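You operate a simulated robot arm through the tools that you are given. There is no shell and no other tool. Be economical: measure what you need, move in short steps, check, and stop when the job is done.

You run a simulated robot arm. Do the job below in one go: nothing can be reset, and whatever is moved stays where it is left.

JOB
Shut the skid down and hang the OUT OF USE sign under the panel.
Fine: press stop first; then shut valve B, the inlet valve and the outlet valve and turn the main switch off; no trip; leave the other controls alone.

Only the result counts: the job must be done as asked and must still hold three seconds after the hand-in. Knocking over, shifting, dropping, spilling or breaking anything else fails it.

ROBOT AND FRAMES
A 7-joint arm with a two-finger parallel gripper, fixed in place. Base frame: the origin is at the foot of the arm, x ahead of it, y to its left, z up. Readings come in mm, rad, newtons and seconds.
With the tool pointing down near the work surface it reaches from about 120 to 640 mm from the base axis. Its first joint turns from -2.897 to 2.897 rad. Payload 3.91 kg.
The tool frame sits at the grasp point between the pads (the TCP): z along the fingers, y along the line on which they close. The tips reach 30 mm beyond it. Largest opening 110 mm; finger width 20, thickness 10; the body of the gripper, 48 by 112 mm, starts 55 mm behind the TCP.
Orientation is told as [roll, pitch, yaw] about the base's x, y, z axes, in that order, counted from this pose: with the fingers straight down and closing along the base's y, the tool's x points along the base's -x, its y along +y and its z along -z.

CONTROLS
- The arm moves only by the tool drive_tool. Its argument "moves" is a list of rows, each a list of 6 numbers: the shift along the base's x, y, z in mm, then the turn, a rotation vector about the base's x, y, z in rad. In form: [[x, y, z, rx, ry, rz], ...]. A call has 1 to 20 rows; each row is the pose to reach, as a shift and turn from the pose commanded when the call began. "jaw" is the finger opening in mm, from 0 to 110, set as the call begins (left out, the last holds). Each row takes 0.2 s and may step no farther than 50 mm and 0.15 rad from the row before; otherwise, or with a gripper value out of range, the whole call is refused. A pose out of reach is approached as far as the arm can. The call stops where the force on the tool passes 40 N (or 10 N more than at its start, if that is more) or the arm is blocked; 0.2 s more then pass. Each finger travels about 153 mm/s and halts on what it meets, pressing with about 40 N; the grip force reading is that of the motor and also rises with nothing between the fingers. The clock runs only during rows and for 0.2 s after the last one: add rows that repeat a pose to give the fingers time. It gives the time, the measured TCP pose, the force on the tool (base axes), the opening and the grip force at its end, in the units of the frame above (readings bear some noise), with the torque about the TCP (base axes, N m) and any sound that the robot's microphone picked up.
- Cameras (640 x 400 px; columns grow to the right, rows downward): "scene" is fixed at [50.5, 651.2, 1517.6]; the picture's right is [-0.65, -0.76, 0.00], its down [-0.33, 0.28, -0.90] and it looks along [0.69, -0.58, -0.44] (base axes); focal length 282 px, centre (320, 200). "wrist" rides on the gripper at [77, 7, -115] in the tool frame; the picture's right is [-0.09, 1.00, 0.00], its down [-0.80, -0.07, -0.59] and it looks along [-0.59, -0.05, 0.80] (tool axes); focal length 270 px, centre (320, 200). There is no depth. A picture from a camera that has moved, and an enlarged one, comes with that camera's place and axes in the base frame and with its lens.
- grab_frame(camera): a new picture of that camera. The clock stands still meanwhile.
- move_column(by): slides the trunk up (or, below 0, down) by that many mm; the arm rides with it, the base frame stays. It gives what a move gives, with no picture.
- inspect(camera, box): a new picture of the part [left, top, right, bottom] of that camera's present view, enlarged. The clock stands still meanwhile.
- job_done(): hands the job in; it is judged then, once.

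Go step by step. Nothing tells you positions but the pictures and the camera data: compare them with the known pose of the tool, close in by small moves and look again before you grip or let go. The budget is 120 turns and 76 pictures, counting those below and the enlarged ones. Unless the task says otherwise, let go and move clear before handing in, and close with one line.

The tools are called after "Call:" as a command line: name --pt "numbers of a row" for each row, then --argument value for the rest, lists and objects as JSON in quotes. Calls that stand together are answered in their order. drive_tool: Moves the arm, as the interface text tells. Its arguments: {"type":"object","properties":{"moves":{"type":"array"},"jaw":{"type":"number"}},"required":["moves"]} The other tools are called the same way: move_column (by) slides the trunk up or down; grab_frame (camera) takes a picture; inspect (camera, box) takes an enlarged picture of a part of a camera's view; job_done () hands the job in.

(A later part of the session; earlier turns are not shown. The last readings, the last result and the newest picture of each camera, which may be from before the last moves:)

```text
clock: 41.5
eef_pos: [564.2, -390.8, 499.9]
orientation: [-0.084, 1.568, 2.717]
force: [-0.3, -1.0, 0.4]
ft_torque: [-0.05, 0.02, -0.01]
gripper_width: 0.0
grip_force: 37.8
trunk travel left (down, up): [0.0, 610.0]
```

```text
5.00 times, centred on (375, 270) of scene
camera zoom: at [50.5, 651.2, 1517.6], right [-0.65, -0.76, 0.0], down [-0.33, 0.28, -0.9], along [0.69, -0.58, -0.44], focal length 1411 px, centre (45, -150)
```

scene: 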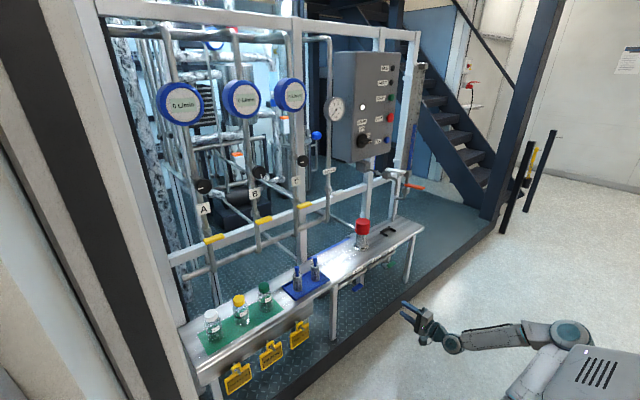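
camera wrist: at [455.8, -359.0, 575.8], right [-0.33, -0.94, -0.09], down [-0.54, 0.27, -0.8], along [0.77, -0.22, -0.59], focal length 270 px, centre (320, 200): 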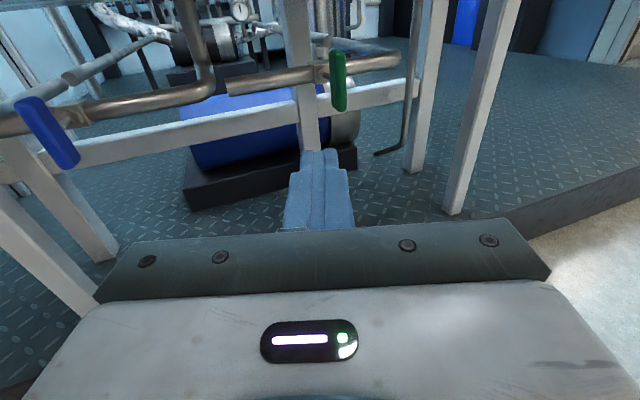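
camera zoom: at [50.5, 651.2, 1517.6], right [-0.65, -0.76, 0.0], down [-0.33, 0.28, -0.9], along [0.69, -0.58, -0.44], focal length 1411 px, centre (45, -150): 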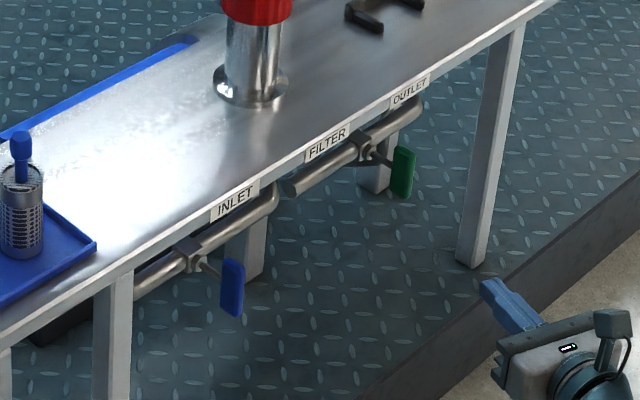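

Inlet and outlet are both shut. Now the MAIN switch at about (840, -255, 1220): I'll square the tool up, raise it and take a close view.

Call:
drive_tool --pt "-20 40 20 0 0 0.1" --pt "-40 80 50 0 0 0.2" --pt "-50 115 80 0 0 0.3" --pt "-50 140 110 0 0 0.35" --jaw 60

Call:
drive_tool --pt "0 0 20 -0.14 0 0" --pt "0 0 40 -0.28 0 0" --pt "0 0 60 -0.42 0 0" --pt "0 0 80 -0.56 0 0" --pt "0 0 100 -0.7 0 0" --pt "0 0 100 -0.84 0 0" --pt "0 0 100 -0.98 0 0" --pt "0 0 100 -1.12 0 0" --pt "0 0 100 -1.26 0 0" --pt "0 0 100 -1.4 0 0" --pt "0 0 100 -1.5708 0 0"

Call:
move_column --by 510

Call:
grab_frame --camera "wrist"

```text
refused: row 2 steps farther than a row can; nothing moved
```

```text
refused: row 11 steps farther than a row can; nothing moved
```

```text
refused: 510 is not a number from -400 to 400
```

```text
34 pictures are left
camera wrist: at [455.8, -359.0, 575.8], right [-0.33, -0.94, -0.09], down [-0.54, 0.27, -0.8], along [0.77, -0.22, -0.59], focal length 270 px, centre (320, 200)
```

wrist: 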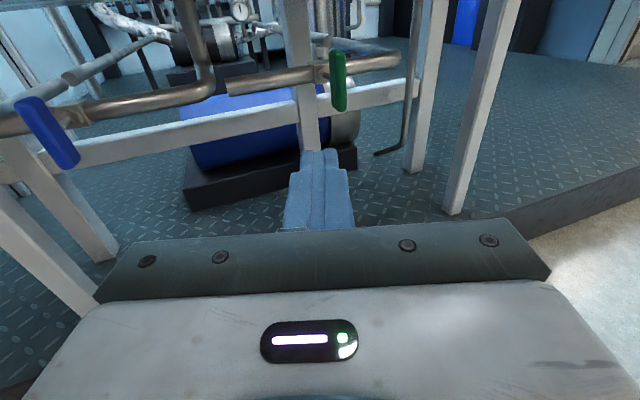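

Both moves were refused for over-large steps (and the column move for its size), so nothing moved. I'll resend with smaller steps.

Call:
drive_tool --pt "-15 30 20 0 0 0.08" --pt "-30 60 45 0 0 0.16" --pt "-40 90 70 0 0 0.24" --pt "-50 115 95 0 0 0.3" --pt "-50 140 120 0 0 0.35" --jaw 60

Call:
drive_tool --pt "0 0 20 -0.14 0 0" --pt "0 0 40 -0.28 0 0" --pt "0 0 60 -0.42 0 0" --pt "0 0 80 -0.56 0 0" --pt "0 0 90 -0.7 0 0" --pt "0 0 90 -0.84 0 0" --pt "0 0 90 -0.98 0 0" --pt "0 0 90 -1.12 0 0" --pt "0 0 90 -1.26 0 0" --pt "0 0 90 -1.4 0 0" --pt "0 0 90 -1.5 0 0" --pt "0 0 90 -1.5708 0 0"

Call:
move_column --by 400

Call:
move_column --by 110

Call:
grab_frame --camera "wrist"

```text
clock: 42.7
eef_pos: [516.3, -250.7, 619.4]
orientation: [-0.026, 1.567, 3.127]
force: [0.2, 0.3, 0.0]
ft_torque: [0.01, -0.01, -0.03]
gripper_width: 59.9
grip_force: 0.1
trunk travel left (down, up): [0.0, 610.0]
```

```text
clock: 45.3
eef_pos: [515.7, -252.2, 710.2]
orientation: [1.561, -0.003, -1.574]
force: [0.4, 0.7, -0.1]
ft_torque: [-0.01, -0.01, 0.01]
gripper_width: 59.9
grip_force: 0.0
trunk travel left (down, up): [0.0, 610.0]
```

```text
clock: 49.1
eef_pos: [516.1, -252.0, 1110.0]
orientation: [1.561, -0.001, -1.574]
force: [0.0, -0.6, 0.3]
ft_torque: [0.01, -0.01, 0.04]
gripper_width: 60.0
grip_force: 0.0
trunk travel left (down, up): [-400.0, 210.0]
```

```text
clock: 50.6
eef_pos: [514.4, -252.2, 1218.7]
orientation: [1.561, 0.0, -1.573]
force: [-0.2, -0.5, 0.5]
ft_torque: [0.0, 0.02, -0.03]
gripper_width: 60.2
grip_force: 0.0
trunk travel left (down, up): [-510.0, 100.0]
```

```text
33 pictures are left
camera wrist: at [402.0, -174.7, 1227.0], right [0.01, -0.09, 1.0], down [-0.6, -0.8, -0.06], along [0.8, -0.6, -0.06], focal length 270 px, centre (320, 200)
```

wrist: 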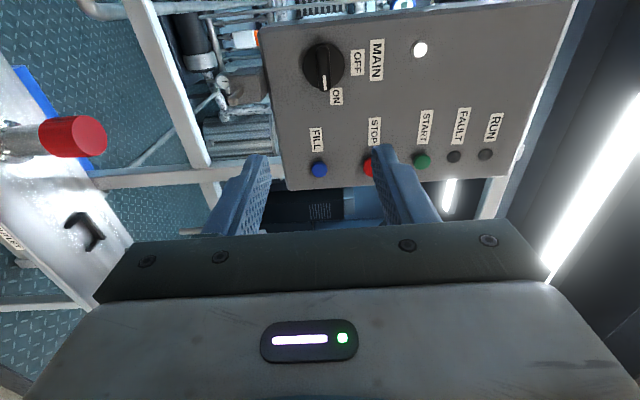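

The MAIN knob is at about (831, -254, 1220): its pointer is at ON (-y) and OFF is up. I'll approach to about 70 mm from it and look closely.

Call:
drive_tool --pt "45 0 0 0 0 0" --pt "90 -1 1 0 0 0" --pt "135 -1 1 0 0 0" --pt "180 -2 1 0 0 0" --pt "220 -2 1 0 0 0"

Call:
inspect --camera "wrist" --box '[220, 40, 440, 240]'

Call:
inspect --camera "scene" --box '[340, 110, 420, 170]'

```text
clock: 51.8
eef_pos: [736.1, -254.7, 1218.4]
orientation: [1.561, -0.001, -1.575]
force: [-0.5, 0.2, 0.4]
ft_torque: [0.02, 0.0, 0.0]
gripper_width: 60.1
grip_force: 0.1
trunk travel left (down, up): [-510.0, 100.0]
```

```text
2.00 times, centred on (330, 140) of wrist
camera zoom: at [622.2, -177.2, 1225.9], right [0.01, -0.09, 1.0], down [-0.6, -0.8, -0.06], along [0.8, -0.59, -0.06], focal length 541 px, centre (300, 320)
```

zoom: 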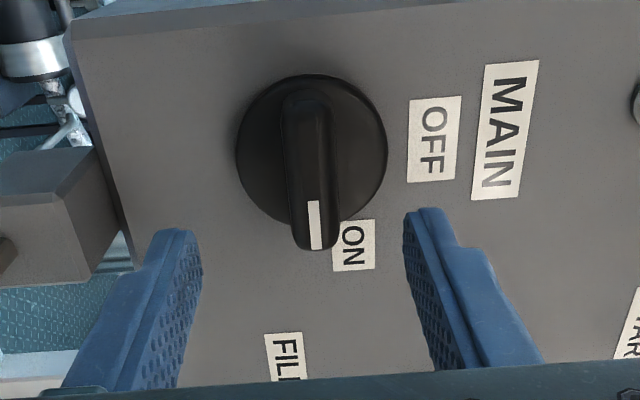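

```text
6.67 times, centred on (380, 140) of scene
camera zoom: at [50.5, 651.2, 1517.6], right [-0.65, -0.76, 0.0], down [-0.33, 0.28, -0.9], along [0.69, -0.58, -0.44], focal length 1882 px, centre (-80, 600)
```

zoom: 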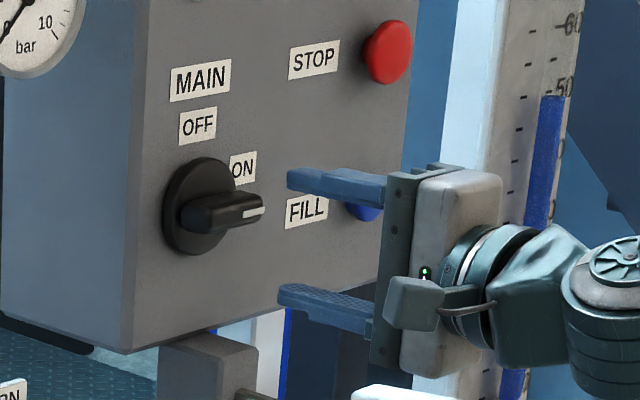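

The bar lies along y between the finger planes. I'll advance to straddle it and close.

Call:
drive_tool --pt "30 0 1 0 0 0" --pt "55 -1 2 0 0 0" --pt "65 -1 2 0 0 0" --pt "72 -1 2 0 0 0"

Call:
inspect --camera "scene" --box '[340, 110, 420, 170]'

Call:
inspect --camera "wrist" --box '[220, 40, 440, 240]'

```text
clock: 52.9
eef_pos: [800.7, -255.3, 1226.1]
orientation: [1.562, -0.001, -1.572]
force: [-45.3, 2.4, -7.6]
ft_torque: [0.01, -1.01, 0.11]
gripper_width: 56.1
grip_force: 0.0
trunk travel left (down, up): [-510.0, 100.0]
stopped in row 4: the force on the tool passed its limit at 42 N (the readings are from after the stop); the commanded pose is now the measured one
```

```text
6.67 times, centred on (380, 140) of scene
camera zoom: at [50.5, 651.2, 1517.6], right [-0.65, -0.76, 0.0], down [-0.33, 0.28, -0.9], along [0.69, -0.58, -0.44], focal length 1882 px, centre (-80, 600)
```

zoom: 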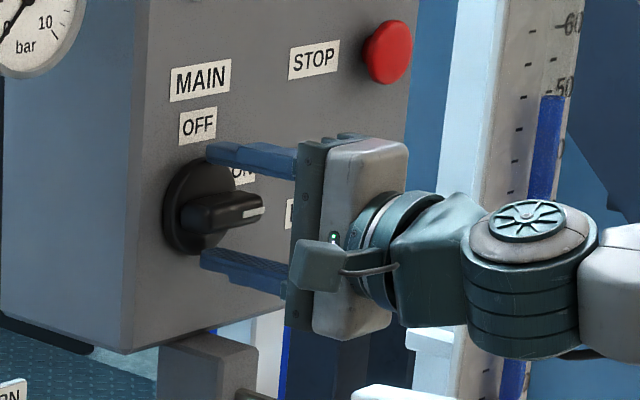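

```text
2.00 times, centred on (330, 140) of wrist
camera zoom: at [687.4, -178.3, 1232.2], right [0.01, -0.09, 1.0], down [-0.6, -0.8, -0.06], along [0.8, -0.59, -0.06], focal length 541 px, centre (300, 320)
```

zoom: 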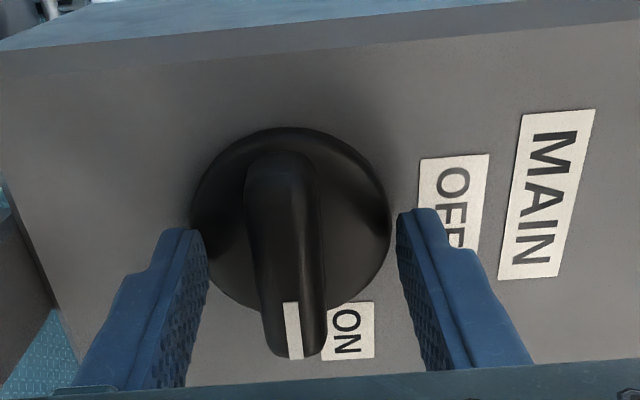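

The tips touched the knob's disc at x≈832. I'll back off 5 mm, recentre in z and close on the bar.

Call:
drive_tool --pt "-5 0 0 0 0 0" --pt "-5 0 -5.5 0 0 0" --pt "-5 0 -5.5 0 0 0"

Call:
drive_tool --pt "0 0 0 0 0 0" --pt "0 0 0 0 0 0" --jaw 0

```text
clock: 53.7
eef_pos: [802.3, -252.9, 1217.7]
orientation: [1.561, -0.002, -1.571]
force: [-12.1, -1.6, 4.5]
ft_torque: [-0.01, -0.56, -0.1]
gripper_width: 62.4
grip_force: 2.6
trunk travel left (down, up): [-510.0, 100.0]
```

```text
clock: 54.3
eef_pos: [802.1, -252.5, 1222.0]
orientation: [1.566, -0.004, -1.571]
force: [11.9, -1.1, 32.8]
ft_torque: [-0.12, -1.4, 1.12]
gripper_width: 19.1
grip_force: 45.0
trunk travel left (down, up): [-510.0, 100.0]
```

The bar is gripped but the arm is pushed sideways in z. I'll relax the pose a little.

Call:
drive_tool --pt "-2 0 2 0 0 0" --pt "-2 0 4 0 0 0"

```text
clock: 54.9
eef_pos: [801.9, -252.1, 1222.0]
orientation: [1.561, 0.001, -1.571]
force: [25.1, 0.9, 29.2]
ft_torque: [-0.08, -1.58, -0.85]
gripper_width: 19.0
grip_force: 44.5
trunk travel left (down, up): [-510.0, 100.0]
```

I'll undo the x pull and begin the turn toward OFF (-x rotation) gently.

Call:
drive_tool --pt "2 0 0 0 0 0" --pt "3 0 2 -0.08 0 0" --pt "3 0 2 -0.16 0 0" --pt "3 0 2 -0.24 0 0"

Call:
inspect --camera "wrist" --box '[220, 40, 440, 240]'

```text
clock: 55.9
eef_pos: [801.4, -251.1, 1222.2]
orientation: [1.555, -0.243, -1.566]
force: [-29.2, 12.6, -9.6]
ft_torque: [0.06, -1.36, -0.56]
gripper_width: 19.2
grip_force: 44.7
trunk travel left (down, up): [-510.0, 100.0]
```

```text
2.00 times, centred on (330, 140) of wrist
camera zoom: at [687.0, -175.8, 1210.6], right [0.01, 0.15, 0.99], down [-0.59, -0.79, 0.13], along [0.81, -0.59, 0.08], focal length 541 px, centre (300, 320)
```

zoom: 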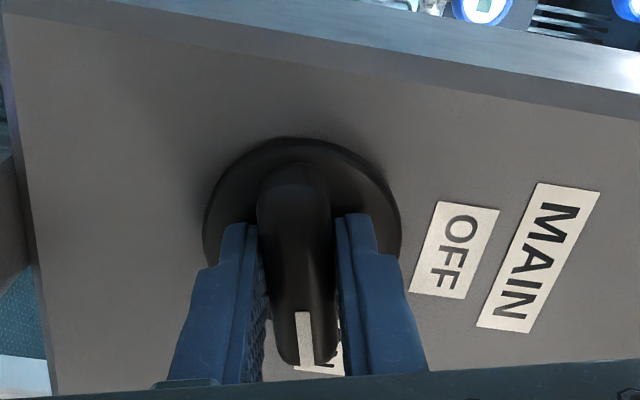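

The knob turns with the gripper. Continuing to OFF, easing x slightly.

Call:
drive_tool --pt "-2 -1 0 -0.1 0 0" --pt "-2.5 -2 0 -0.22 0 0" --pt "-2.5 -2 0 -0.34 0 0" --pt "-2.5 -2 0 -0.46 0 0" --pt "-2.5 -2 0 -0.58 0 0" --pt "-2.5 -2 0 -0.7 0 0"

```text
clock: 57.3
eef_pos: [802.1, -252.8, 1220.2]
orientation: [1.55, -0.941, -1.561]
force: [-17.7, 12.5, -25.0]
ft_torque: [0.05, -0.63, 1.16]
gripper_width: 19.1
grip_force: 45.4
trunk travel left (down, up): [-510.0, 100.0]
```

Call:
drive_tool --pt "-1.5 0 -2 -0.12 0 0" --pt "-1.5 0 -2 -0.24 0 0" --pt "-1.5 0 -2 -0.36 0 0" --pt "-1.5 0 -2 -0.48 0 0" --pt "-1.5 0 -2 -0.6 0 0" --pt "-1.5 0 -2 -0.63 0 0"

Call:
inspect --camera "scene" --box '[330, 50, 430, 170]'

Call:
inspect --camera "wrist" --box '[220, 40, 440, 240]'

```text
clock: 58.7
eef_pos: [803.1, -255.5, 1218.7]
orientation: [-0.738, -1.567, 0.726]
force: [-6.6, 8.5, -14.7]
ft_torque: [-0.02, 0.92, 1.34]
gripper_width: 18.6
grip_force: 45.7
trunk travel left (down, up): [-510.0, 100.0]
```

```text
3.33 times, centred on (380, 110) of scene
camera zoom: at [50.5, 651.2, 1517.6], right [-0.65, -0.76, 0.0], down [-0.33, 0.28, -0.9], along [0.69, -0.58, -0.44], focal length 941 px, centre (120, 500)
```

zoom: 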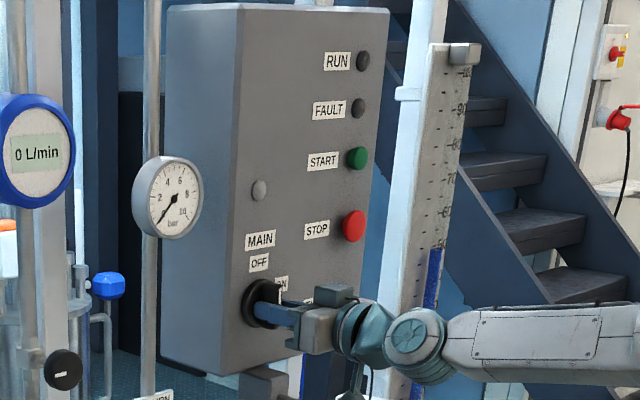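

```text
2.00 times, centred on (330, 140) of wrist
camera zoom: at [687.0, -247.2, 1141.6], right [0.01, 1.0, 0.09], down [-0.59, -0.06, 0.8], along [0.8, -0.06, 0.59], focal length 541 px, centre (300, 320)
```

zoom: 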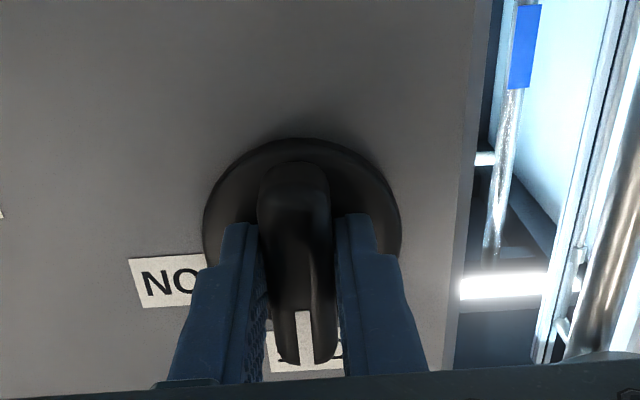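

MAIN is at OFF, the lamp is out and there's no FAULT. I'll release, retract and look for the sign hook under the panel.

Call:
drive_tool --pt "0 0 0 0 0 0" --pt "0 0 0 0 0 0" --jaw 60

Call:
drive_tool --pt "-40 0 0 0 0 0" --pt "-85 0 0 0 0 0" --pt "-130 0 -20 0 0 0" --pt "-170 0 -50 0 0 0" --pt "-210 0 -80 0 0 0" --pt "-250 0 -100 0 0 0"

Call:
inspect --camera "scene" --box '[350, 120, 430, 200]'

Call:
grab_frame --camera "wrist"

```text
clock: 59.3
eef_pos: [801.7, -256.0, 1220.4]
orientation: [-2.968, -1.569, 2.951]
force: [-0.1, 1.0, -0.3]
ft_torque: [0.02, -0.01, 0.02]
gripper_width: 59.8
grip_force: 0.1
trunk travel left (down, up): [-510.0, 100.0]
```

```text
clock: 60.7
eef_pos: [547.1, -253.7, 1119.1]
orientation: [-2.951, -1.569, 2.934]
force: [-0.1, 0.0, -0.2]
ft_torque: [-0.02, -0.01, 0.05]
gripper_width: 60.1
grip_force: 0.1
trunk travel left (down, up): [-510.0, 100.0]
```

```text
5.00 times, centred on (390, 160) of scene
camera zoom: at [50.5, 651.2, 1517.6], right [-0.65, -0.76, 0.0], down [-0.33, 0.28, -0.9], along [0.69, -0.58, -0.44], focal length 1411 px, centre (-30, 400)
```

zoom: 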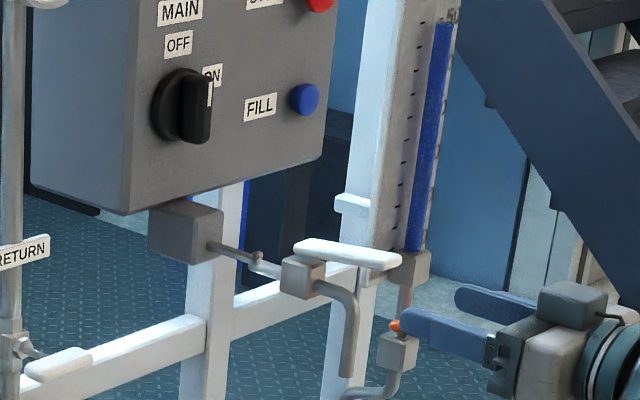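

```text
24 pictures are left
camera wrist: at [432.7, -246.0, 1041.4], right [0.01, 1.0, 0.09], down [-0.6, -0.06, 0.8], along [0.8, -0.06, 0.59], focal length 270 px, centre (320, 200)
```

wrist: 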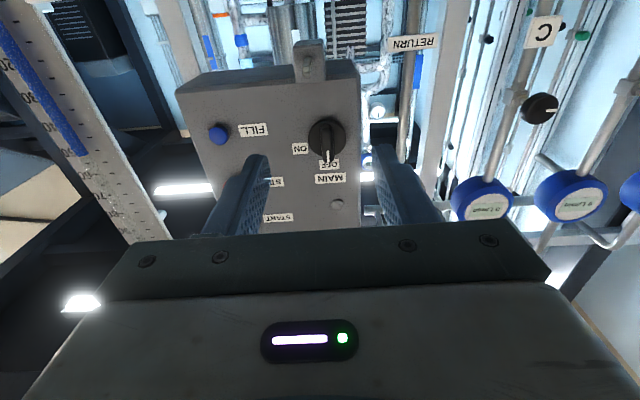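

The panel hook is a peg pointing toward the robot, tip at about (765, -268, 1095) with an upturned end. I'll now go to the signs, rolling the tool so the camera is on top as I swing left.

Call:
drive_tool --pt "-10 30 0 0.14 0 0" --pt "-20 60 0 0.28 0 0" --pt "-30 90 0 0.42 0 0" --pt "-40 120 0 0.56 0 0" --pt "-50 150 0 0.7 0 0" --pt "-60 180 0 0.84 0 0" --pt "-70 210 0 0.98 0 0" --pt "-70 240 0 1.12 0 0" --pt "-70 270 0 1.26 0 0" --pt "-70 300 0 1.4 0 0" --pt "-70 330 0 1.49 0 0" --pt "-70 350 0 1.5708 0 0" --jaw 110

Call:
drive_tool --pt "0 30 0 0.14 0 0" --pt "0 60 0 0.28 0 0" --pt "0 90 0 0.42 0 0" --pt "0 120 0 0.56 0 0" --pt "0 150 0 0.7 0 0" --pt "0 180 0 0.84 0 0" --pt "0 210 0 0.98 0 0" --pt "0 240 0 1.12 0 0" --pt "0 270 0 1.26 0 0" --pt "0 300 0 1.4 0 0" --pt "0 330 0 1.49 0 0" --pt "0 360 0 1.5708 0 0"

Call:
move_column --by -400

Call:
move_column --by -110

Call:
grab_frame --camera "wrist"

```text
clock: 63.3
eef_pos: [515.3, 114.4, 1130.6]
orientation: [1.558, 0.001, -1.571]
force: [0.8, -0.4, 1.1]
ft_torque: [-0.03, 0.02, -0.04]
gripper_width: 109.8
grip_force: 0.2
out of reach, approached as far as the arm can: row 5, 6, 7, 8, 9, 10, 11, 12
trunk travel left (down, up): [-510.0, 100.0]
```

```text
clock: 65.9
eef_pos: [421.0, 323.0, 1303.6]
orientation: [1.903, 1.553, -1.225]
force: [-2.3, 1.8, 0.5]
ft_torque: [0.0, 0.07, -0.12]
gripper_width: 110.0
grip_force: 0.0
out of reach, approached as far as the arm can: row 6, 7, 8, 9, 10, 11, 12
trunk travel left (down, up): [-510.0, 100.0]
```

```text
clock: 69.7
eef_pos: [430.9, 318.0, 902.1]
orientation: [1.463, 1.555, -1.669]
force: [0.3, -0.1, 0.1]
ft_torque: [0.0, -0.01, 0.0]
gripper_width: 110.1
grip_force: 0.2
trunk travel left (down, up): [-110.0, 500.0]
```

```text
clock: 71.1
eef_pos: [431.5, 318.2, 792.1]
orientation: [1.465, 1.554, -1.666]
force: [0.5, -0.1, 0.0]
ft_torque: [-0.01, -0.02, -0.01]
gripper_width: 110.1
grip_force: 0.0
trunk travel left (down, up): [0.0, 610.0]
```

```text
23 pictures are left
camera wrist: at [317.4, 311.6, 868.2], right [0.01, -1.0, -0.07], down [-0.6, 0.05, -0.8], along [0.8, 0.05, -0.59], focal length 270 px, centre (320, 200)
```

wrist: 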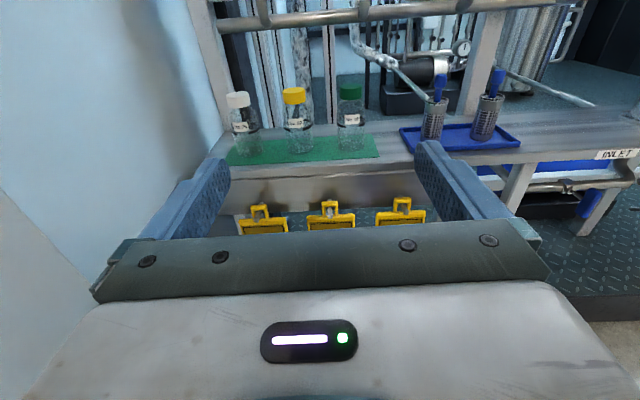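

Camera is on top now; the OUT OF USE sign is the leftmost, with its peg near (735, 458, 555). Some rows were out of reach, so I'll test with a tiny move where the commanded pose stands.

Call:
drive_tool --pt "0 0 2 0 0 0"

```text
clock: 71.5
eef_pos: [432.2, 318.2, 793.9]
orientation: [1.424, 1.555, -1.709]
force: [0.6, -0.1, -0.5]
ft_torque: [0.02, 0.0, -0.01]
gripper_width: 109.7
grip_force: 0.0
trunk travel left (down, up): [0.0, 610.0]
```

Good: the commanded pose equals the measured one. Approaching the OUT OF USE sign.

Call:
drive_tool --pt "18 20 -32 0 0 0" --pt "36 40 -64 0 0 0" --pt "54 60 -96 0 0 0" --pt "72 80 -128 0 0 0" --pt "90 100 -160 0 0 0" --pt "108 120 -190 0 0 0" --pt "125 138 -215 0 0 0"

Call:
grab_frame --camera "wrist"

```text
clock: 73.1
eef_pos: [514.3, 277.0, 664.5]
orientation: [1.467, 1.556, -1.665]
force: [0.6, -0.4, 0.6]
ft_torque: [0.01, 0.02, -0.02]
gripper_width: 110.1
grip_force: 0.0
out of reach, approached as far as the arm can: row 1, 2, 3, 4, 5, 6, 7
trunk travel left (down, up): [0.0, 610.0]
```

```text
22 pictures are left
camera wrist: at [399.4, 269.7, 739.9], right [0.01, -1.0, -0.07], down [-0.6, 0.05, -0.8], along [0.8, 0.05, -0.59], focal length 270 px, centre (320, 200)
```

wrist: 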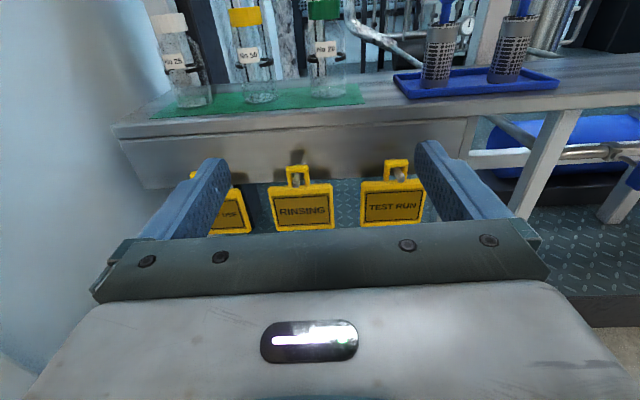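

The left side can't be reached with the roll at 180°. I'll roll back to 0 (camera below), staying clear, and then move over.

Call:
drive_tool --pt "-10 0 0 -0.14 0 0" --pt "-20 0 0 -0.28 0 0" --pt "-30 0 0 -0.42 0 0" --pt "-40 0 0 -0.56 0 0" --pt "-50 0 0 -0.7 0 0" --pt "-50 0 0 -0.84 0 0" --pt "-50 0 0 -0.98 0 0" --pt "-50 0 0 -1.12 0 0" --pt "-50 0 0 -1.26 0 0" --pt "-50 0 0 -1.4 0 0" --pt "-50 0 0 -1.49 0 0" --pt "-50 0 0 -1.5708 0 0"

Call:
drive_tool --pt "0 0 0 -0.14 0 0" --pt "0 0 0 -0.28 0 0" --pt "0 0 0 -0.42 0 0" --pt "0 0 0 -0.56 0 0" --pt "0 0 0 -0.7 0 0" --pt "0 0 0 -0.84 0 0" --pt "0 0 0 -0.98 0 0" --pt "0 0 0 -1.12 0 0" --pt "0 0 0 -1.26 0 0" --pt "0 0 0 -1.4 0 0" --pt "0 0 0 -1.49 0 0" --pt "0 0 0 -1.5708 0 0"

Call:
drive_tool --pt "0 30 -25 0 0 0" --pt "0 60 -50 0 0 0" --pt "0 90 -75 0 0 0" --pt "0 120 -100 0 0 0" --pt "10 150 -125 0 0 0" --pt "20 180 -140 0 0 0"

Call:
grab_frame --camera "wrist"

```text
clock: 75.7
eef_pos: [460.1, 267.7, 670.1]
orientation: [1.564, -0.018, -1.572]
force: [-0.4, 0.8, -0.7]
ft_torque: [0.03, -0.02, -0.01]
gripper_width: 110.1
grip_force: 0.0
out of reach, approached as far as the arm can: row 4, 5, 6, 7, 8, 9, 10, 11, 12
trunk travel left (down, up): [0.0, 610.0]
```

```text
clock: 78.3
eef_pos: [461.4, 266.8, 669.9]
orientation: [-1.674, -1.553, 1.665]
force: [0.3, 0.0, 0.6]
ft_torque: [0.0, -0.04, -0.04]
gripper_width: 109.7
grip_force: 0.0
trunk travel left (down, up): [0.0, 610.0]
```

```text
clock: 79.7
eef_pos: [506.7, 254.5, 582.7]
orientation: [-1.645, -1.554, 1.635]
force: [1.3, -0.3, 0.4]
ft_torque: [-0.01, 0.01, 0.0]
gripper_width: 109.9
grip_force: 0.1
out of reach, approached as far as the arm can: row 1, 2, 3, 4, 5, 6
trunk travel left (down, up): [0.0, 610.0]
```

```text
21 pictures are left
camera wrist: at [392.4, 260.1, 504.4], right [0.01, 1.0, 0.07], down [-0.6, -0.05, 0.8], along [0.8, -0.05, 0.59], focal length 270 px, centre (320, 200)
```

wrist: 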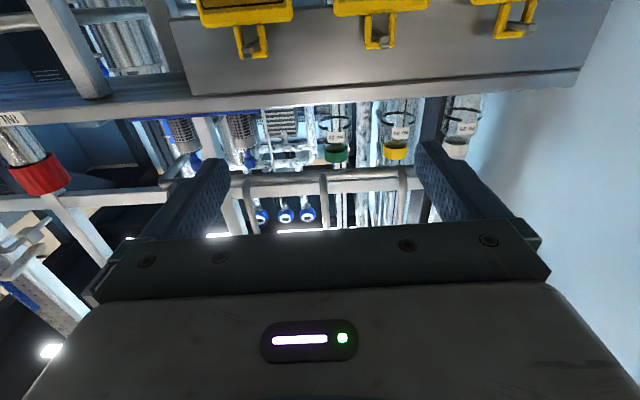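

Still blocked toward +y; the arm may have got into an awkward elbow pose. I'll check it in the scene view.

Call:
grab_frame --camera "scene"

```text
20 pictures are left
```

scene: 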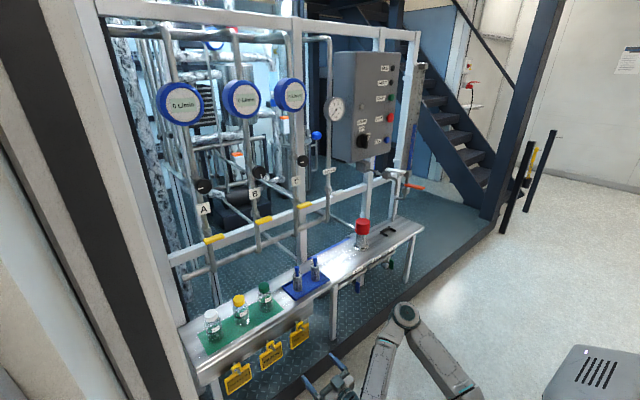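

The elbow is swivelled out to the right. I'll move back toward the centre and see if the arm frees up.

Call:
drive_tool --pt "0 -40 15 0 0 0" --pt "0 -80 30 0 0 0" --pt "0 -120 45 0 0 0" --pt "0 -160 60 0 0 0" --pt "0 -200 75 0 0 0" --pt "0 -240 90 0 0 0" --pt "0 -280 105 0 0 0"

Call:
drive_tool --pt "0 0 20 0 0.14 0" --pt "-10 0 40 0 0.28 0" --pt "-20 0 60 0 0.42 0" --pt "-30 0 80 0 0.56 0" --pt "-40 0 100 0 0.7 0" --pt "-50 0 120 0 0.84 0" --pt "-60 0 130 0 0.98 0" --pt "-70 0 140 0 1.12 0" --pt "-80 0 150 0 1.26 0" --pt "-90 0 160 0 1.4 0" --pt "-100 0 170 0 1.5 0" --pt "-110 0 180 0 1.56 0"

Call:
grab_frame --camera "scene"

```text
clock: 81.3
eef_pos: [511.8, -31.1, 690.3]
orientation: [-1.616, -1.556, 1.608]
force: [0.4, 0.5, -0.2]
ft_torque: [0.01, -0.02, -0.02]
gripper_width: 110.1
grip_force: 0.0
out of reach, approached as far as the arm can: row 4, 5, 6, 7
trunk travel left (down, up): [0.0, 610.0]
```

```text
clock: 83.9
eef_pos: [400.0, -35.0, 868.8]
orientation: [-0.01, -0.01, 0.015]
force: [0.0, -0.1, 0.4]
ft_torque: [0.01, 0.01, -0.01]
gripper_width: 110.2
grip_force: 0.0
out of reach, approached as far as the arm can: row 3, 4
trunk travel left (down, up): [0.0, 610.0]
```

```text
19 pictures are left
```

scene: 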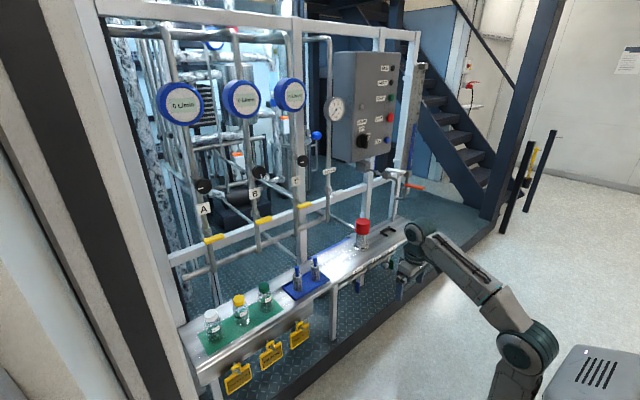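

The arm is back in a sane elbow-up posture with the tool down. I'll pitch it forward again (as at the start), then move left at larger x.

Call:
drive_tool --pt "15 0 0 0 -0.14 0" --pt "30 0 0 0 -0.28 0" --pt "45 0 0 0 -0.42 0" --pt "60 0 0 0 -0.56 0" --pt "75 0 0 0 -0.7 0" --pt "90 0 0 0 -0.84 0" --pt "105 0 0 0 -0.98 0" --pt "120 0 0 0 -1.12 0" --pt "135 0 0 0 -1.26 0" --pt "150 0 0 0 -1.4 0" --pt "160 0 0 0 -1.5 0" --pt "160 0 0 0 -1.5608 0"

Call:
drive_tool --pt "0 40 -15 0 0 0" --pt "0 80 -30 0 0 0" --pt "0 120 -45 0 0 0" --pt "0 160 -60 0 0 0" --pt "0 200 -75 0 0 0" --pt "0 240 -90 0 0 0" --pt "0 280 -105 0 0 0" --pt "0 320 -120 0 0 0" --pt "0 360 -135 0 0 0" --pt "0 400 -150 0 0 0" --pt "0 440 -165 0 0 0" --pt "0 480 -180 0 0 0"

```text
clock: 86.5
eef_pos: [561.0, -34.2, 869.4]
orientation: [-1.765, -1.554, 1.755]
force: [0.3, -0.4, 0.2]
ft_torque: [0.02, 0.04, 0.0]
gripper_width: 110.0
grip_force: 0.1
trunk travel left (down, up): [0.0, 610.0]
```

```text
clock: 89.1
eef_pos: [561.6, 448.7, 691.3]
orientation: [-1.76, -1.557, 1.749]
force: [-0.5, -0.6, 0.1]
ft_torque: [-0.02, 0.0, 0.04]
gripper_width: 109.9
grip_force: 0.1
trunk travel left (down, up): [0.0, 610.0]
```

Reached. I'll descend to the sign's height and look.

Call:
drive_tool --pt "0 3 -45 0 0 0" --pt "0 6 -90 0 0 0" --pt "0 8 -135 0 0 0" --pt "0 8 -170 0 0 0"

Call:
grab_frame --camera "wrist"

```text
clock: 90.1
eef_pos: [562.4, 454.2, 520.7]
orientation: [-1.744, -1.555, 1.735]
force: [-0.4, -0.1, 0.9]
ft_torque: [-0.01, -0.01, 0.02]
gripper_width: 110.1
grip_force: 0.0
trunk travel left (down, up): [0.0, 610.0]
```

```text
18 pictures are left
camera wrist: at [447.8, 459.7, 441.9], right [0.01, 1.0, 0.07], down [-0.6, -0.05, 0.8], along [0.8, -0.05, 0.6], focal length 270 px, centre (320, 200)
```

wrist: 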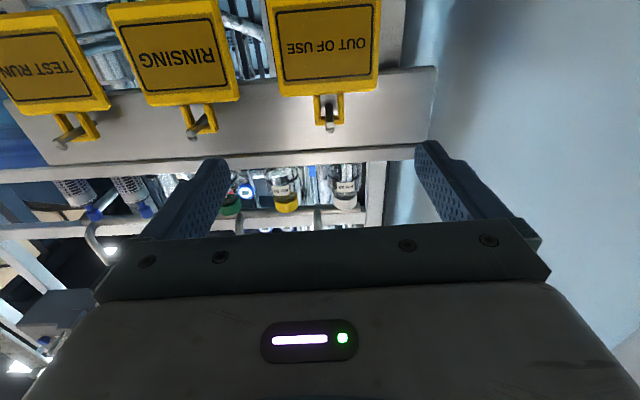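

The OUT OF USE plate spans y≈412–509 and z≈440–522 at x≈739. It's about 97 mm wide, so an edge grip with the 110 mm jaw works. I'll close in and check centring.

Call:
drive_tool --pt "30 3 -12 0 0 0" --pt "60 6 -24 0 0 0" --pt "90 6 -36 0 0 0" --pt "125 6 -39 0 0 0"

Call:
grab_frame --camera "wrist"

Call:
inspect --camera "scene" --box '[200, 320, 300, 400]'

```text
clock: 91.1
eef_pos: [685.5, 460.7, 481.2]
orientation: [-1.729, -1.555, 1.722]
force: [0.2, -0.2, 0.2]
ft_torque: [-0.03, 0.01, -0.02]
gripper_width: 109.8
grip_force: 0.1
trunk travel left (down, up): [0.0, 610.0]
```

```text
17 pictures are left
camera wrist: at [571.7, 467.3, 402.8], right [0.01, 1.0, 0.07], down [-0.6, -0.05, 0.8], along [0.8, -0.05, 0.6], focal length 270 px, centre (320, 200)
```

wrist: 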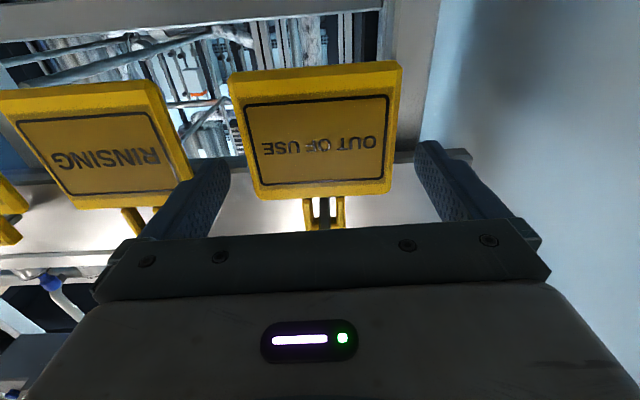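

```text
5.00 times, centred on (250, 360) of scene
camera zoom: at [50.5, 651.2, 1517.6], right [-0.65, -0.76, 0.0], down [-0.33, 0.28, -0.9], along [0.69, -0.58, -0.44], focal length 1411 px, centre (670, -600)
```

zoom: 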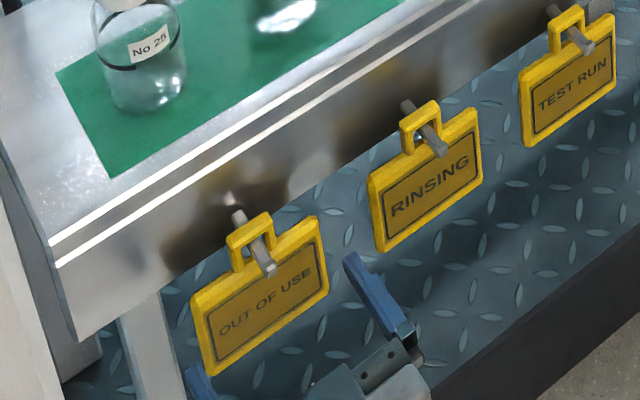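

The plate is just inside the finger gap, with about 3 mm and 5 mm clearance. I'll shift 1.3 mm and advance to straddle it.

Call:
drive_tool --pt "10 -1.3 0 0 0 0" --pt "20 -1.3 0 0 0 0" --pt "30 -1.3 0 0 0 0" --pt "38 -1.3 0 0 0 0" --pt "46 -1.3 0 0 0 0"

Call:
grab_frame --camera "wrist"

```text
clock: 92.3
eef_pos: [732.1, 460.2, 481.0]
orientation: [-1.726, -1.554, 1.714]
force: [0.1, 0.8, 0.6]
ft_torque: [0.02, -0.03, 0.07]
gripper_width: 109.9
grip_force: 0.1
trunk travel left (down, up): [0.0, 610.0]
```

```text
15 pictures are left
camera wrist: at [617.3, 466.5, 402.2], right [0.01, 1.0, 0.07], down [-0.6, -0.05, 0.8], along [0.8, -0.05, 0.59], focal length 270 px, centre (320, 200)
```

wrist: 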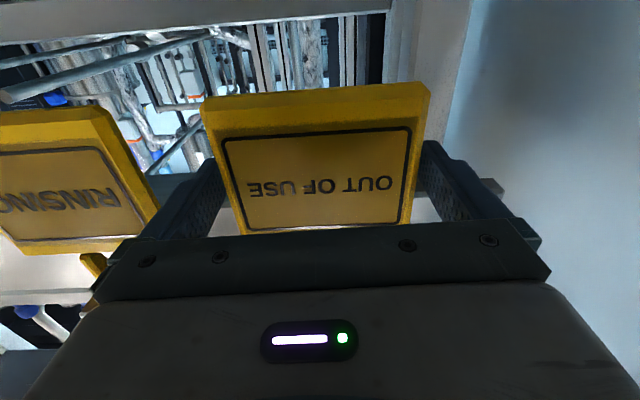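

The plate is between the fingers. Closing.

Call:
drive_tool --pt "0 0 0 0 0 0" --pt "0 0 0 0 0 0" --jaw 80

```text
clock: 92.9
eef_pos: [732.3, 460.5, 480.1]
orientation: [-1.712, -1.555, 1.702]
force: [0.0, -0.9, -0.3]
ft_torque: [-0.03, -0.03, 0.0]
gripper_width: 97.3
grip_force: 40.3
trunk travel left (down, up): [0.0, 610.0]
```

Gripped at 97 mm. I'll lift 14 mm and check against the peg.

Call:
drive_tool --pt "0 0 5 0 0 0" --pt "0 0 10 0 0 0" --pt "0 0 14 0 0 0"

Call:
inspect --camera "scene" --box '[215, 345, 275, 395]'

```text
clock: 93.7
eef_pos: [732.3, 459.3, 494.0]
orientation: [-1.695, -1.555, 1.684]
force: [-0.9, -0.5, -0.7]
ft_torque: [0.02, -0.01, 0.01]
gripper_width: 97.2
grip_force: 40.2
trunk travel left (down, up): [0.0, 610.0]
```

```text
8.00 times, centred on (245, 370) of scene
camera zoom: at [50.5, 651.2, 1517.6], right [-0.65, -0.76, 0.0], down [-0.33, 0.28, -0.9], along [0.69, -0.58, -0.44], focal length 2258 px, centre (920, -1160)
```

zoom: 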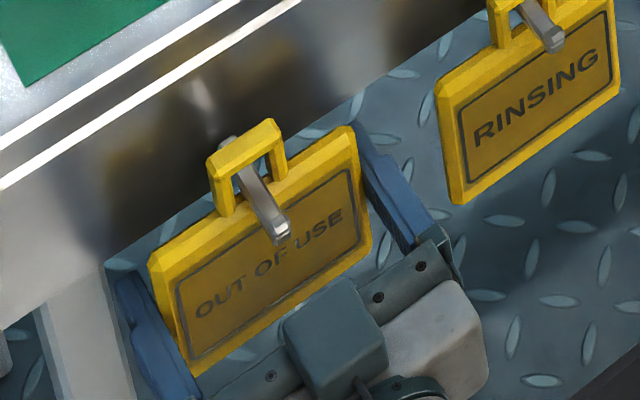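

Lifted with the loop now above the peg. I'll pull slowly out along -x, watching the force.

Call:
drive_tool --pt "-6 0 0 0 0 0" --pt "-12 0 0 0 0 0" --pt "-18 0 0 0 0 0" --pt "-24 0 0 0 0 0" --pt "-30 0 0 0 0 0" --pt "-36 0 0 0 0 0" --pt "-44 0 0 0 0 0" --pt "-54 0 0 0 0 0" --pt "-64 0 0 0 0 0"

Call:
inspect --camera "scene" --box '[215, 340, 295, 400]'

```text
clock: 95.7
eef_pos: [668.2, 460.0, 494.4]
orientation: [-1.755, -1.556, 1.743]
force: [0.1, 0.4, 0.0]
ft_torque: [0.02, 0.0, -0.04]
gripper_width: 97.2
grip_force: 39.6
trunk travel left (down, up): [0.0, 610.0]
```

```text
6.67 times, centred on (255, 370) of scene
camera zoom: at [50.5, 651.2, 1517.6], right [-0.65, -0.76, 0.0], down [-0.33, 0.28, -0.9], along [0.69, -0.58, -0.44], focal length 1882 px, centre (753, -933)
```

zoom: 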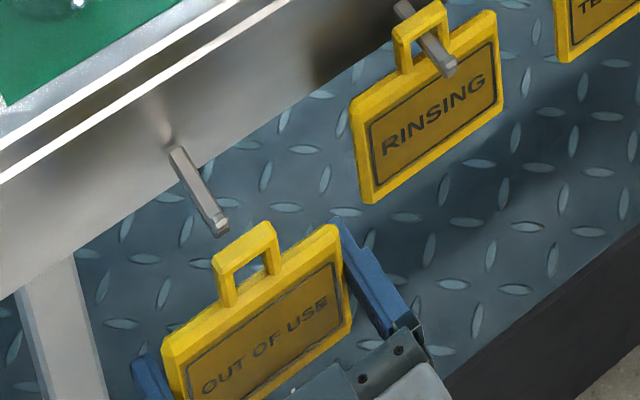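

The sign is free. I'll carry it back along the proven path (x≈560), then to the right, and raise the trunk to the panel hook's height.

Call:
drive_tool --pt "-30 0 10 0 0 0" --pt "-60 0 25 0 0 0" --pt "-90 0 45 0 0 0" --pt "-107 0 75 0 0 0" --pt "-107 0 105 0 0 0" --pt "-107 -5 135 0 0 0" --pt "-107 -40 155 0 0 0" --pt "-107 -80 160 0 0 0" --pt "-107 -120 165 0 0 0" --pt "-107 -160 165 0 0 0" --pt "-107 -200 165 0 0 0" --pt "-107 -240 165 0 0 0" --pt "-107 -280 165 0 0 0" --pt "-107 -320 165 0 0 0" --pt "-107 -360 165 0 0 0" --pt "-107 -400 165 0 0 0" --pt "-107 -440 165 0 0 0" --pt "-107 -480 165 0 0 0" --pt "-107 -520 165 0 0 0" --pt "-107 -560 165 0 0 0"

Call:
move_column --by 395

Call:
grab_frame --camera "wrist"

```text
clock: 99.9
eef_pos: [560.4, -100.3, 659.1]
orientation: [-1.686, -1.555, 1.678]
force: [-0.2, 0.2, -0.3]
ft_torque: [0.02, 0.02, -0.02]
gripper_width: 97.2
grip_force: 40.1
trunk travel left (down, up): [0.0, 610.0]
```

```text
clock: 103.7
eef_pos: [558.6, -99.4, 1053.5]
orientation: [-1.72, -1.556, 1.713]
force: [-0.3, 0.0, -0.7]
ft_torque: [0.01, 0.0, 0.03]
gripper_width: 97.2
grip_force: 40.0
trunk travel left (down, up): [-395.0, 215.0]
```

```text
12 pictures are left
camera wrist: at [445.5, -93.6, 975.4], right [0.01, 1.0, 0.07], down [-0.6, -0.05, 0.8], along [0.8, -0.05, 0.59], focal length 270 px, centre (320, 200)
```

wrist: 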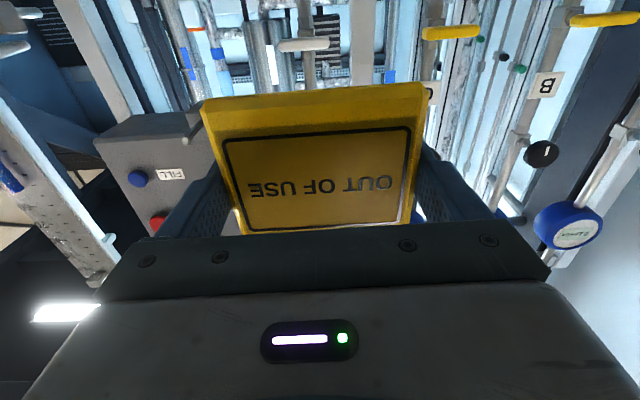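

The peg shows just left of the plate. I'll enlarge it for a precise fix.

Call:
inspect --camera "wrist" --box '[140, 80, 240, 160]'

```text
5.00 times, centred on (190, 120) of wrist
camera zoom: at [445.5, -93.6, 975.4], right [0.01, 1.0, 0.07], down [-0.6, -0.05, 0.8], along [0.8, -0.05, 0.59], focal length 1351 px, centre (970, 600)
```

zoom: 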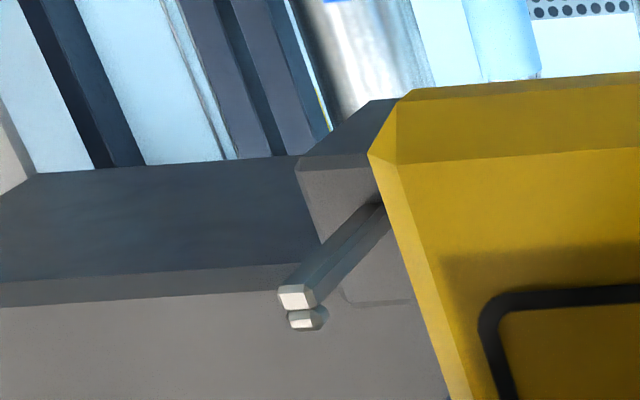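

The peg tip is at about (746, -267, 1097), root near x 800, with a small upward nub at the end. I'll pre-position the loop just in front of it and check.

Call:
drive_tool --pt "0 -40 -3 0 0 0" --pt "0 -80 -6 0 0 0" --pt "0 -120 -8 0 0 0" --pt "0 -160 -8.5 0 0 0" --pt "30 -167.5 -8.5 0 0 0" --pt "65 -167.5 -8.5 0 0 0" --pt "100 -167.5 -8.5 0 0 0" --pt "130 -167.5 -8.5 0 0 0" --pt "150 -167.5 -8.5 0 0 0"

Call:
inspect --camera "scene" --box '[365, 140, 425, 200]'

```text
clock: 105.7
eef_pos: [709.6, -269.0, 1043.6]
orientation: [-1.707, -1.556, 1.696]
force: [0.2, 0.3, -0.8]
ft_torque: [-0.01, 0.03, 0.0]
gripper_width: 96.9
grip_force: 40.1
trunk travel left (down, up): [-395.0, 215.0]
```

```text
6.67 times, centred on (395, 170) of scene
camera zoom: at [50.5, 651.2, 1517.6], right [-0.65, -0.76, 0.0], down [-0.33, 0.28, -0.9], along [0.69, -0.58, -0.44], focal length 1882 px, centre (-180, 400)
```

zoom: 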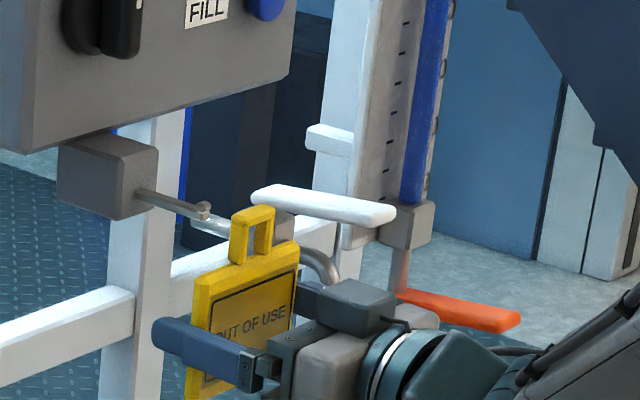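

Comparing the scene view with the model puts the peg slightly higher and further: tip about (760, -273, 1103). I'll raise the sign 10 mm, shift y by -3 and edge closer.

Call:
drive_tool --pt "0 -3 5 0 0 0" --pt "0 -3 10 0 0 0" --pt "15 -3 10 0 0 0" --pt "28 -3 10 0 0 0"

Call:
inspect --camera "scene" --box '[370, 150, 410, 190]'

```text
clock: 106.7
eef_pos: [739.3, -270.3, 1054.3]
orientation: [-1.7, -1.554, 1.69]
force: [-1.2, -0.3, 0.0]
ft_torque: [0.01, 0.0, 0.0]
gripper_width: 97.1
grip_force: 40.0
trunk travel left (down, up): [-395.0, 215.0]
```

```text
10.00 times, centred on (390, 170) of scene
camera zoom: at [50.5, 651.2, 1517.6], right [-0.65, -0.76, 0.0], down [-0.33, 0.28, -0.9], along [0.69, -0.58, -0.44], focal length 2823 px, centre (-380, 500)
```

zoom: 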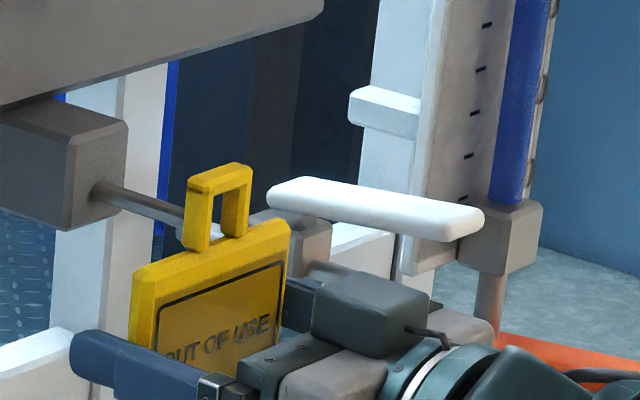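

The sign now looks slightly high relative to the peg. I'll lower it 5 mm, shift y by -2 and creep forward onto the peg, watching the force.

Call:
drive_tool --pt "0 -2 -5 0 0 0" --pt "4 -2 -5 0 0 0" --pt "8 -2 -5 0 0 0" --pt "12 -2 -5 0 0 0"

Call:
inspect --camera "scene" --box '[375, 155, 405, 185]'

```text
clock: 107.7
eef_pos: [750.2, -273.1, 1049.7]
orientation: [-1.697, -1.556, 1.687]
force: [-1.1, 1.2, -0.9]
ft_torque: [-0.02, 0.04, -0.03]
gripper_width: 97.1
grip_force: 40.2
trunk travel left (down, up): [-395.0, 215.0]
```

```text
13.33 times, centred on (390, 170) of scene
camera zoom: at [50.5, 651.2, 1517.6], right [-0.65, -0.76, 0.0], down [-0.33, 0.28, -0.9], along [0.69, -0.58, -0.44], focal length 3763 px, centre (-613, 600)
```

zoom: 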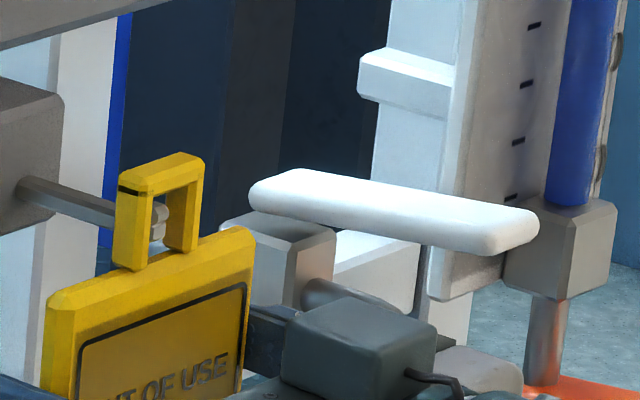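

The peg tip with its nub is visible centred inside the loop. I'll continue forward 18 mm in small steps.

Call:
drive_tool --pt "3 0 0 0 0 0" --pt "6 0 0 0 0 0" --pt "9 0 0 0 0 0" --pt "12 0 0 0 0 0" --pt "15 0 0 0 0 0" --pt "18 0 0 0 0 0"

Call:
inspect --camera "scene" --box '[375, 155, 405, 185]'

```text
clock: 109.1
eef_pos: [768.8, -273.1, 1051.5]
orientation: [-1.728, -1.556, 1.717]
force: [-0.1, 0.7, -0.4]
ft_torque: [0.02, 0.01, 0.0]
gripper_width: 96.8
grip_force: 40.4
trunk travel left (down, up): [-395.0, 215.0]
```

```text
13.33 times, centred on (390, 170) of scene
camera zoom: at [50.5, 651.2, 1517.6], right [-0.65, -0.76, 0.0], down [-0.33, 0.28, -0.9], along [0.69, -0.58, -0.44], focal length 3763 px, centre (-613, 600)
```

zoom: 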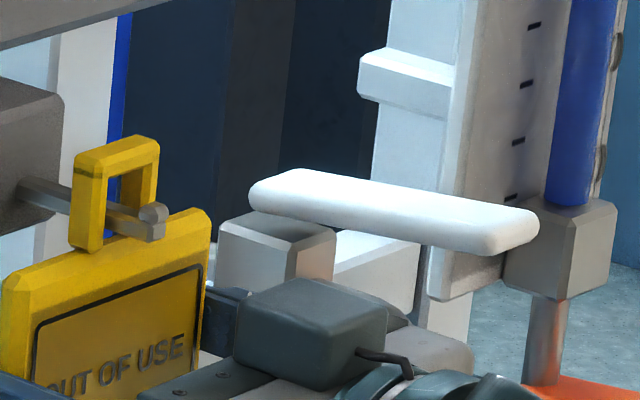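

The peg is through the loop with the nub in front. Lowering in small steps until the loop takes the weight.

Call:
drive_tool --pt "0 0 -3 0 0 0" --pt "0 0 -6 0 0 0" --pt "0 0 -8 0 0 0" --pt "0 0 -9 0 0 0"

```text
clock: 110.1
eef_pos: [767.9, -273.5, 1040.1]
orientation: [-1.719, -1.553, 1.708]
force: [0.0, -0.6, 0.1]
ft_torque: [-0.02, -0.03, -0.02]
gripper_width: 97.1
grip_force: 40.4
trunk travel left (down, up): [-395.0, 215.0]
```

Call:
drive_tool --pt "0 0 -1 0 0 0" --pt "0 0 -2 0 0 0"

Call:
inspect --camera "scene" --box '[375, 155, 405, 185]'

```text
clock: 110.7
eef_pos: [766.0, -272.7, 1039.7]
orientation: [-1.839, -1.556, 1.829]
force: [0.8, 0.0, 3.1]
ft_torque: [0.09, 0.08, -0.02]
gripper_width: 97.1
grip_force: 40.7
trunk travel left (down, up): [-395.0, 215.0]
```

```text
13.33 times, centred on (390, 170) of scene
camera zoom: at [50.5, 651.2, 1517.6], right [-0.65, -0.76, 0.0], down [-0.33, 0.28, -0.9], along [0.69, -0.58, -0.44], focal length 3763 px, centre (-613, 600)
```

zoom: 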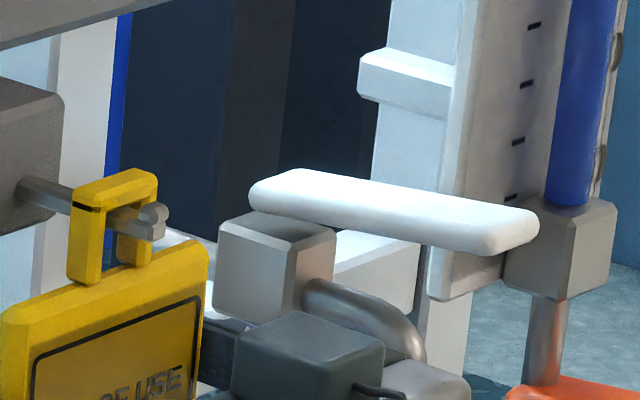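

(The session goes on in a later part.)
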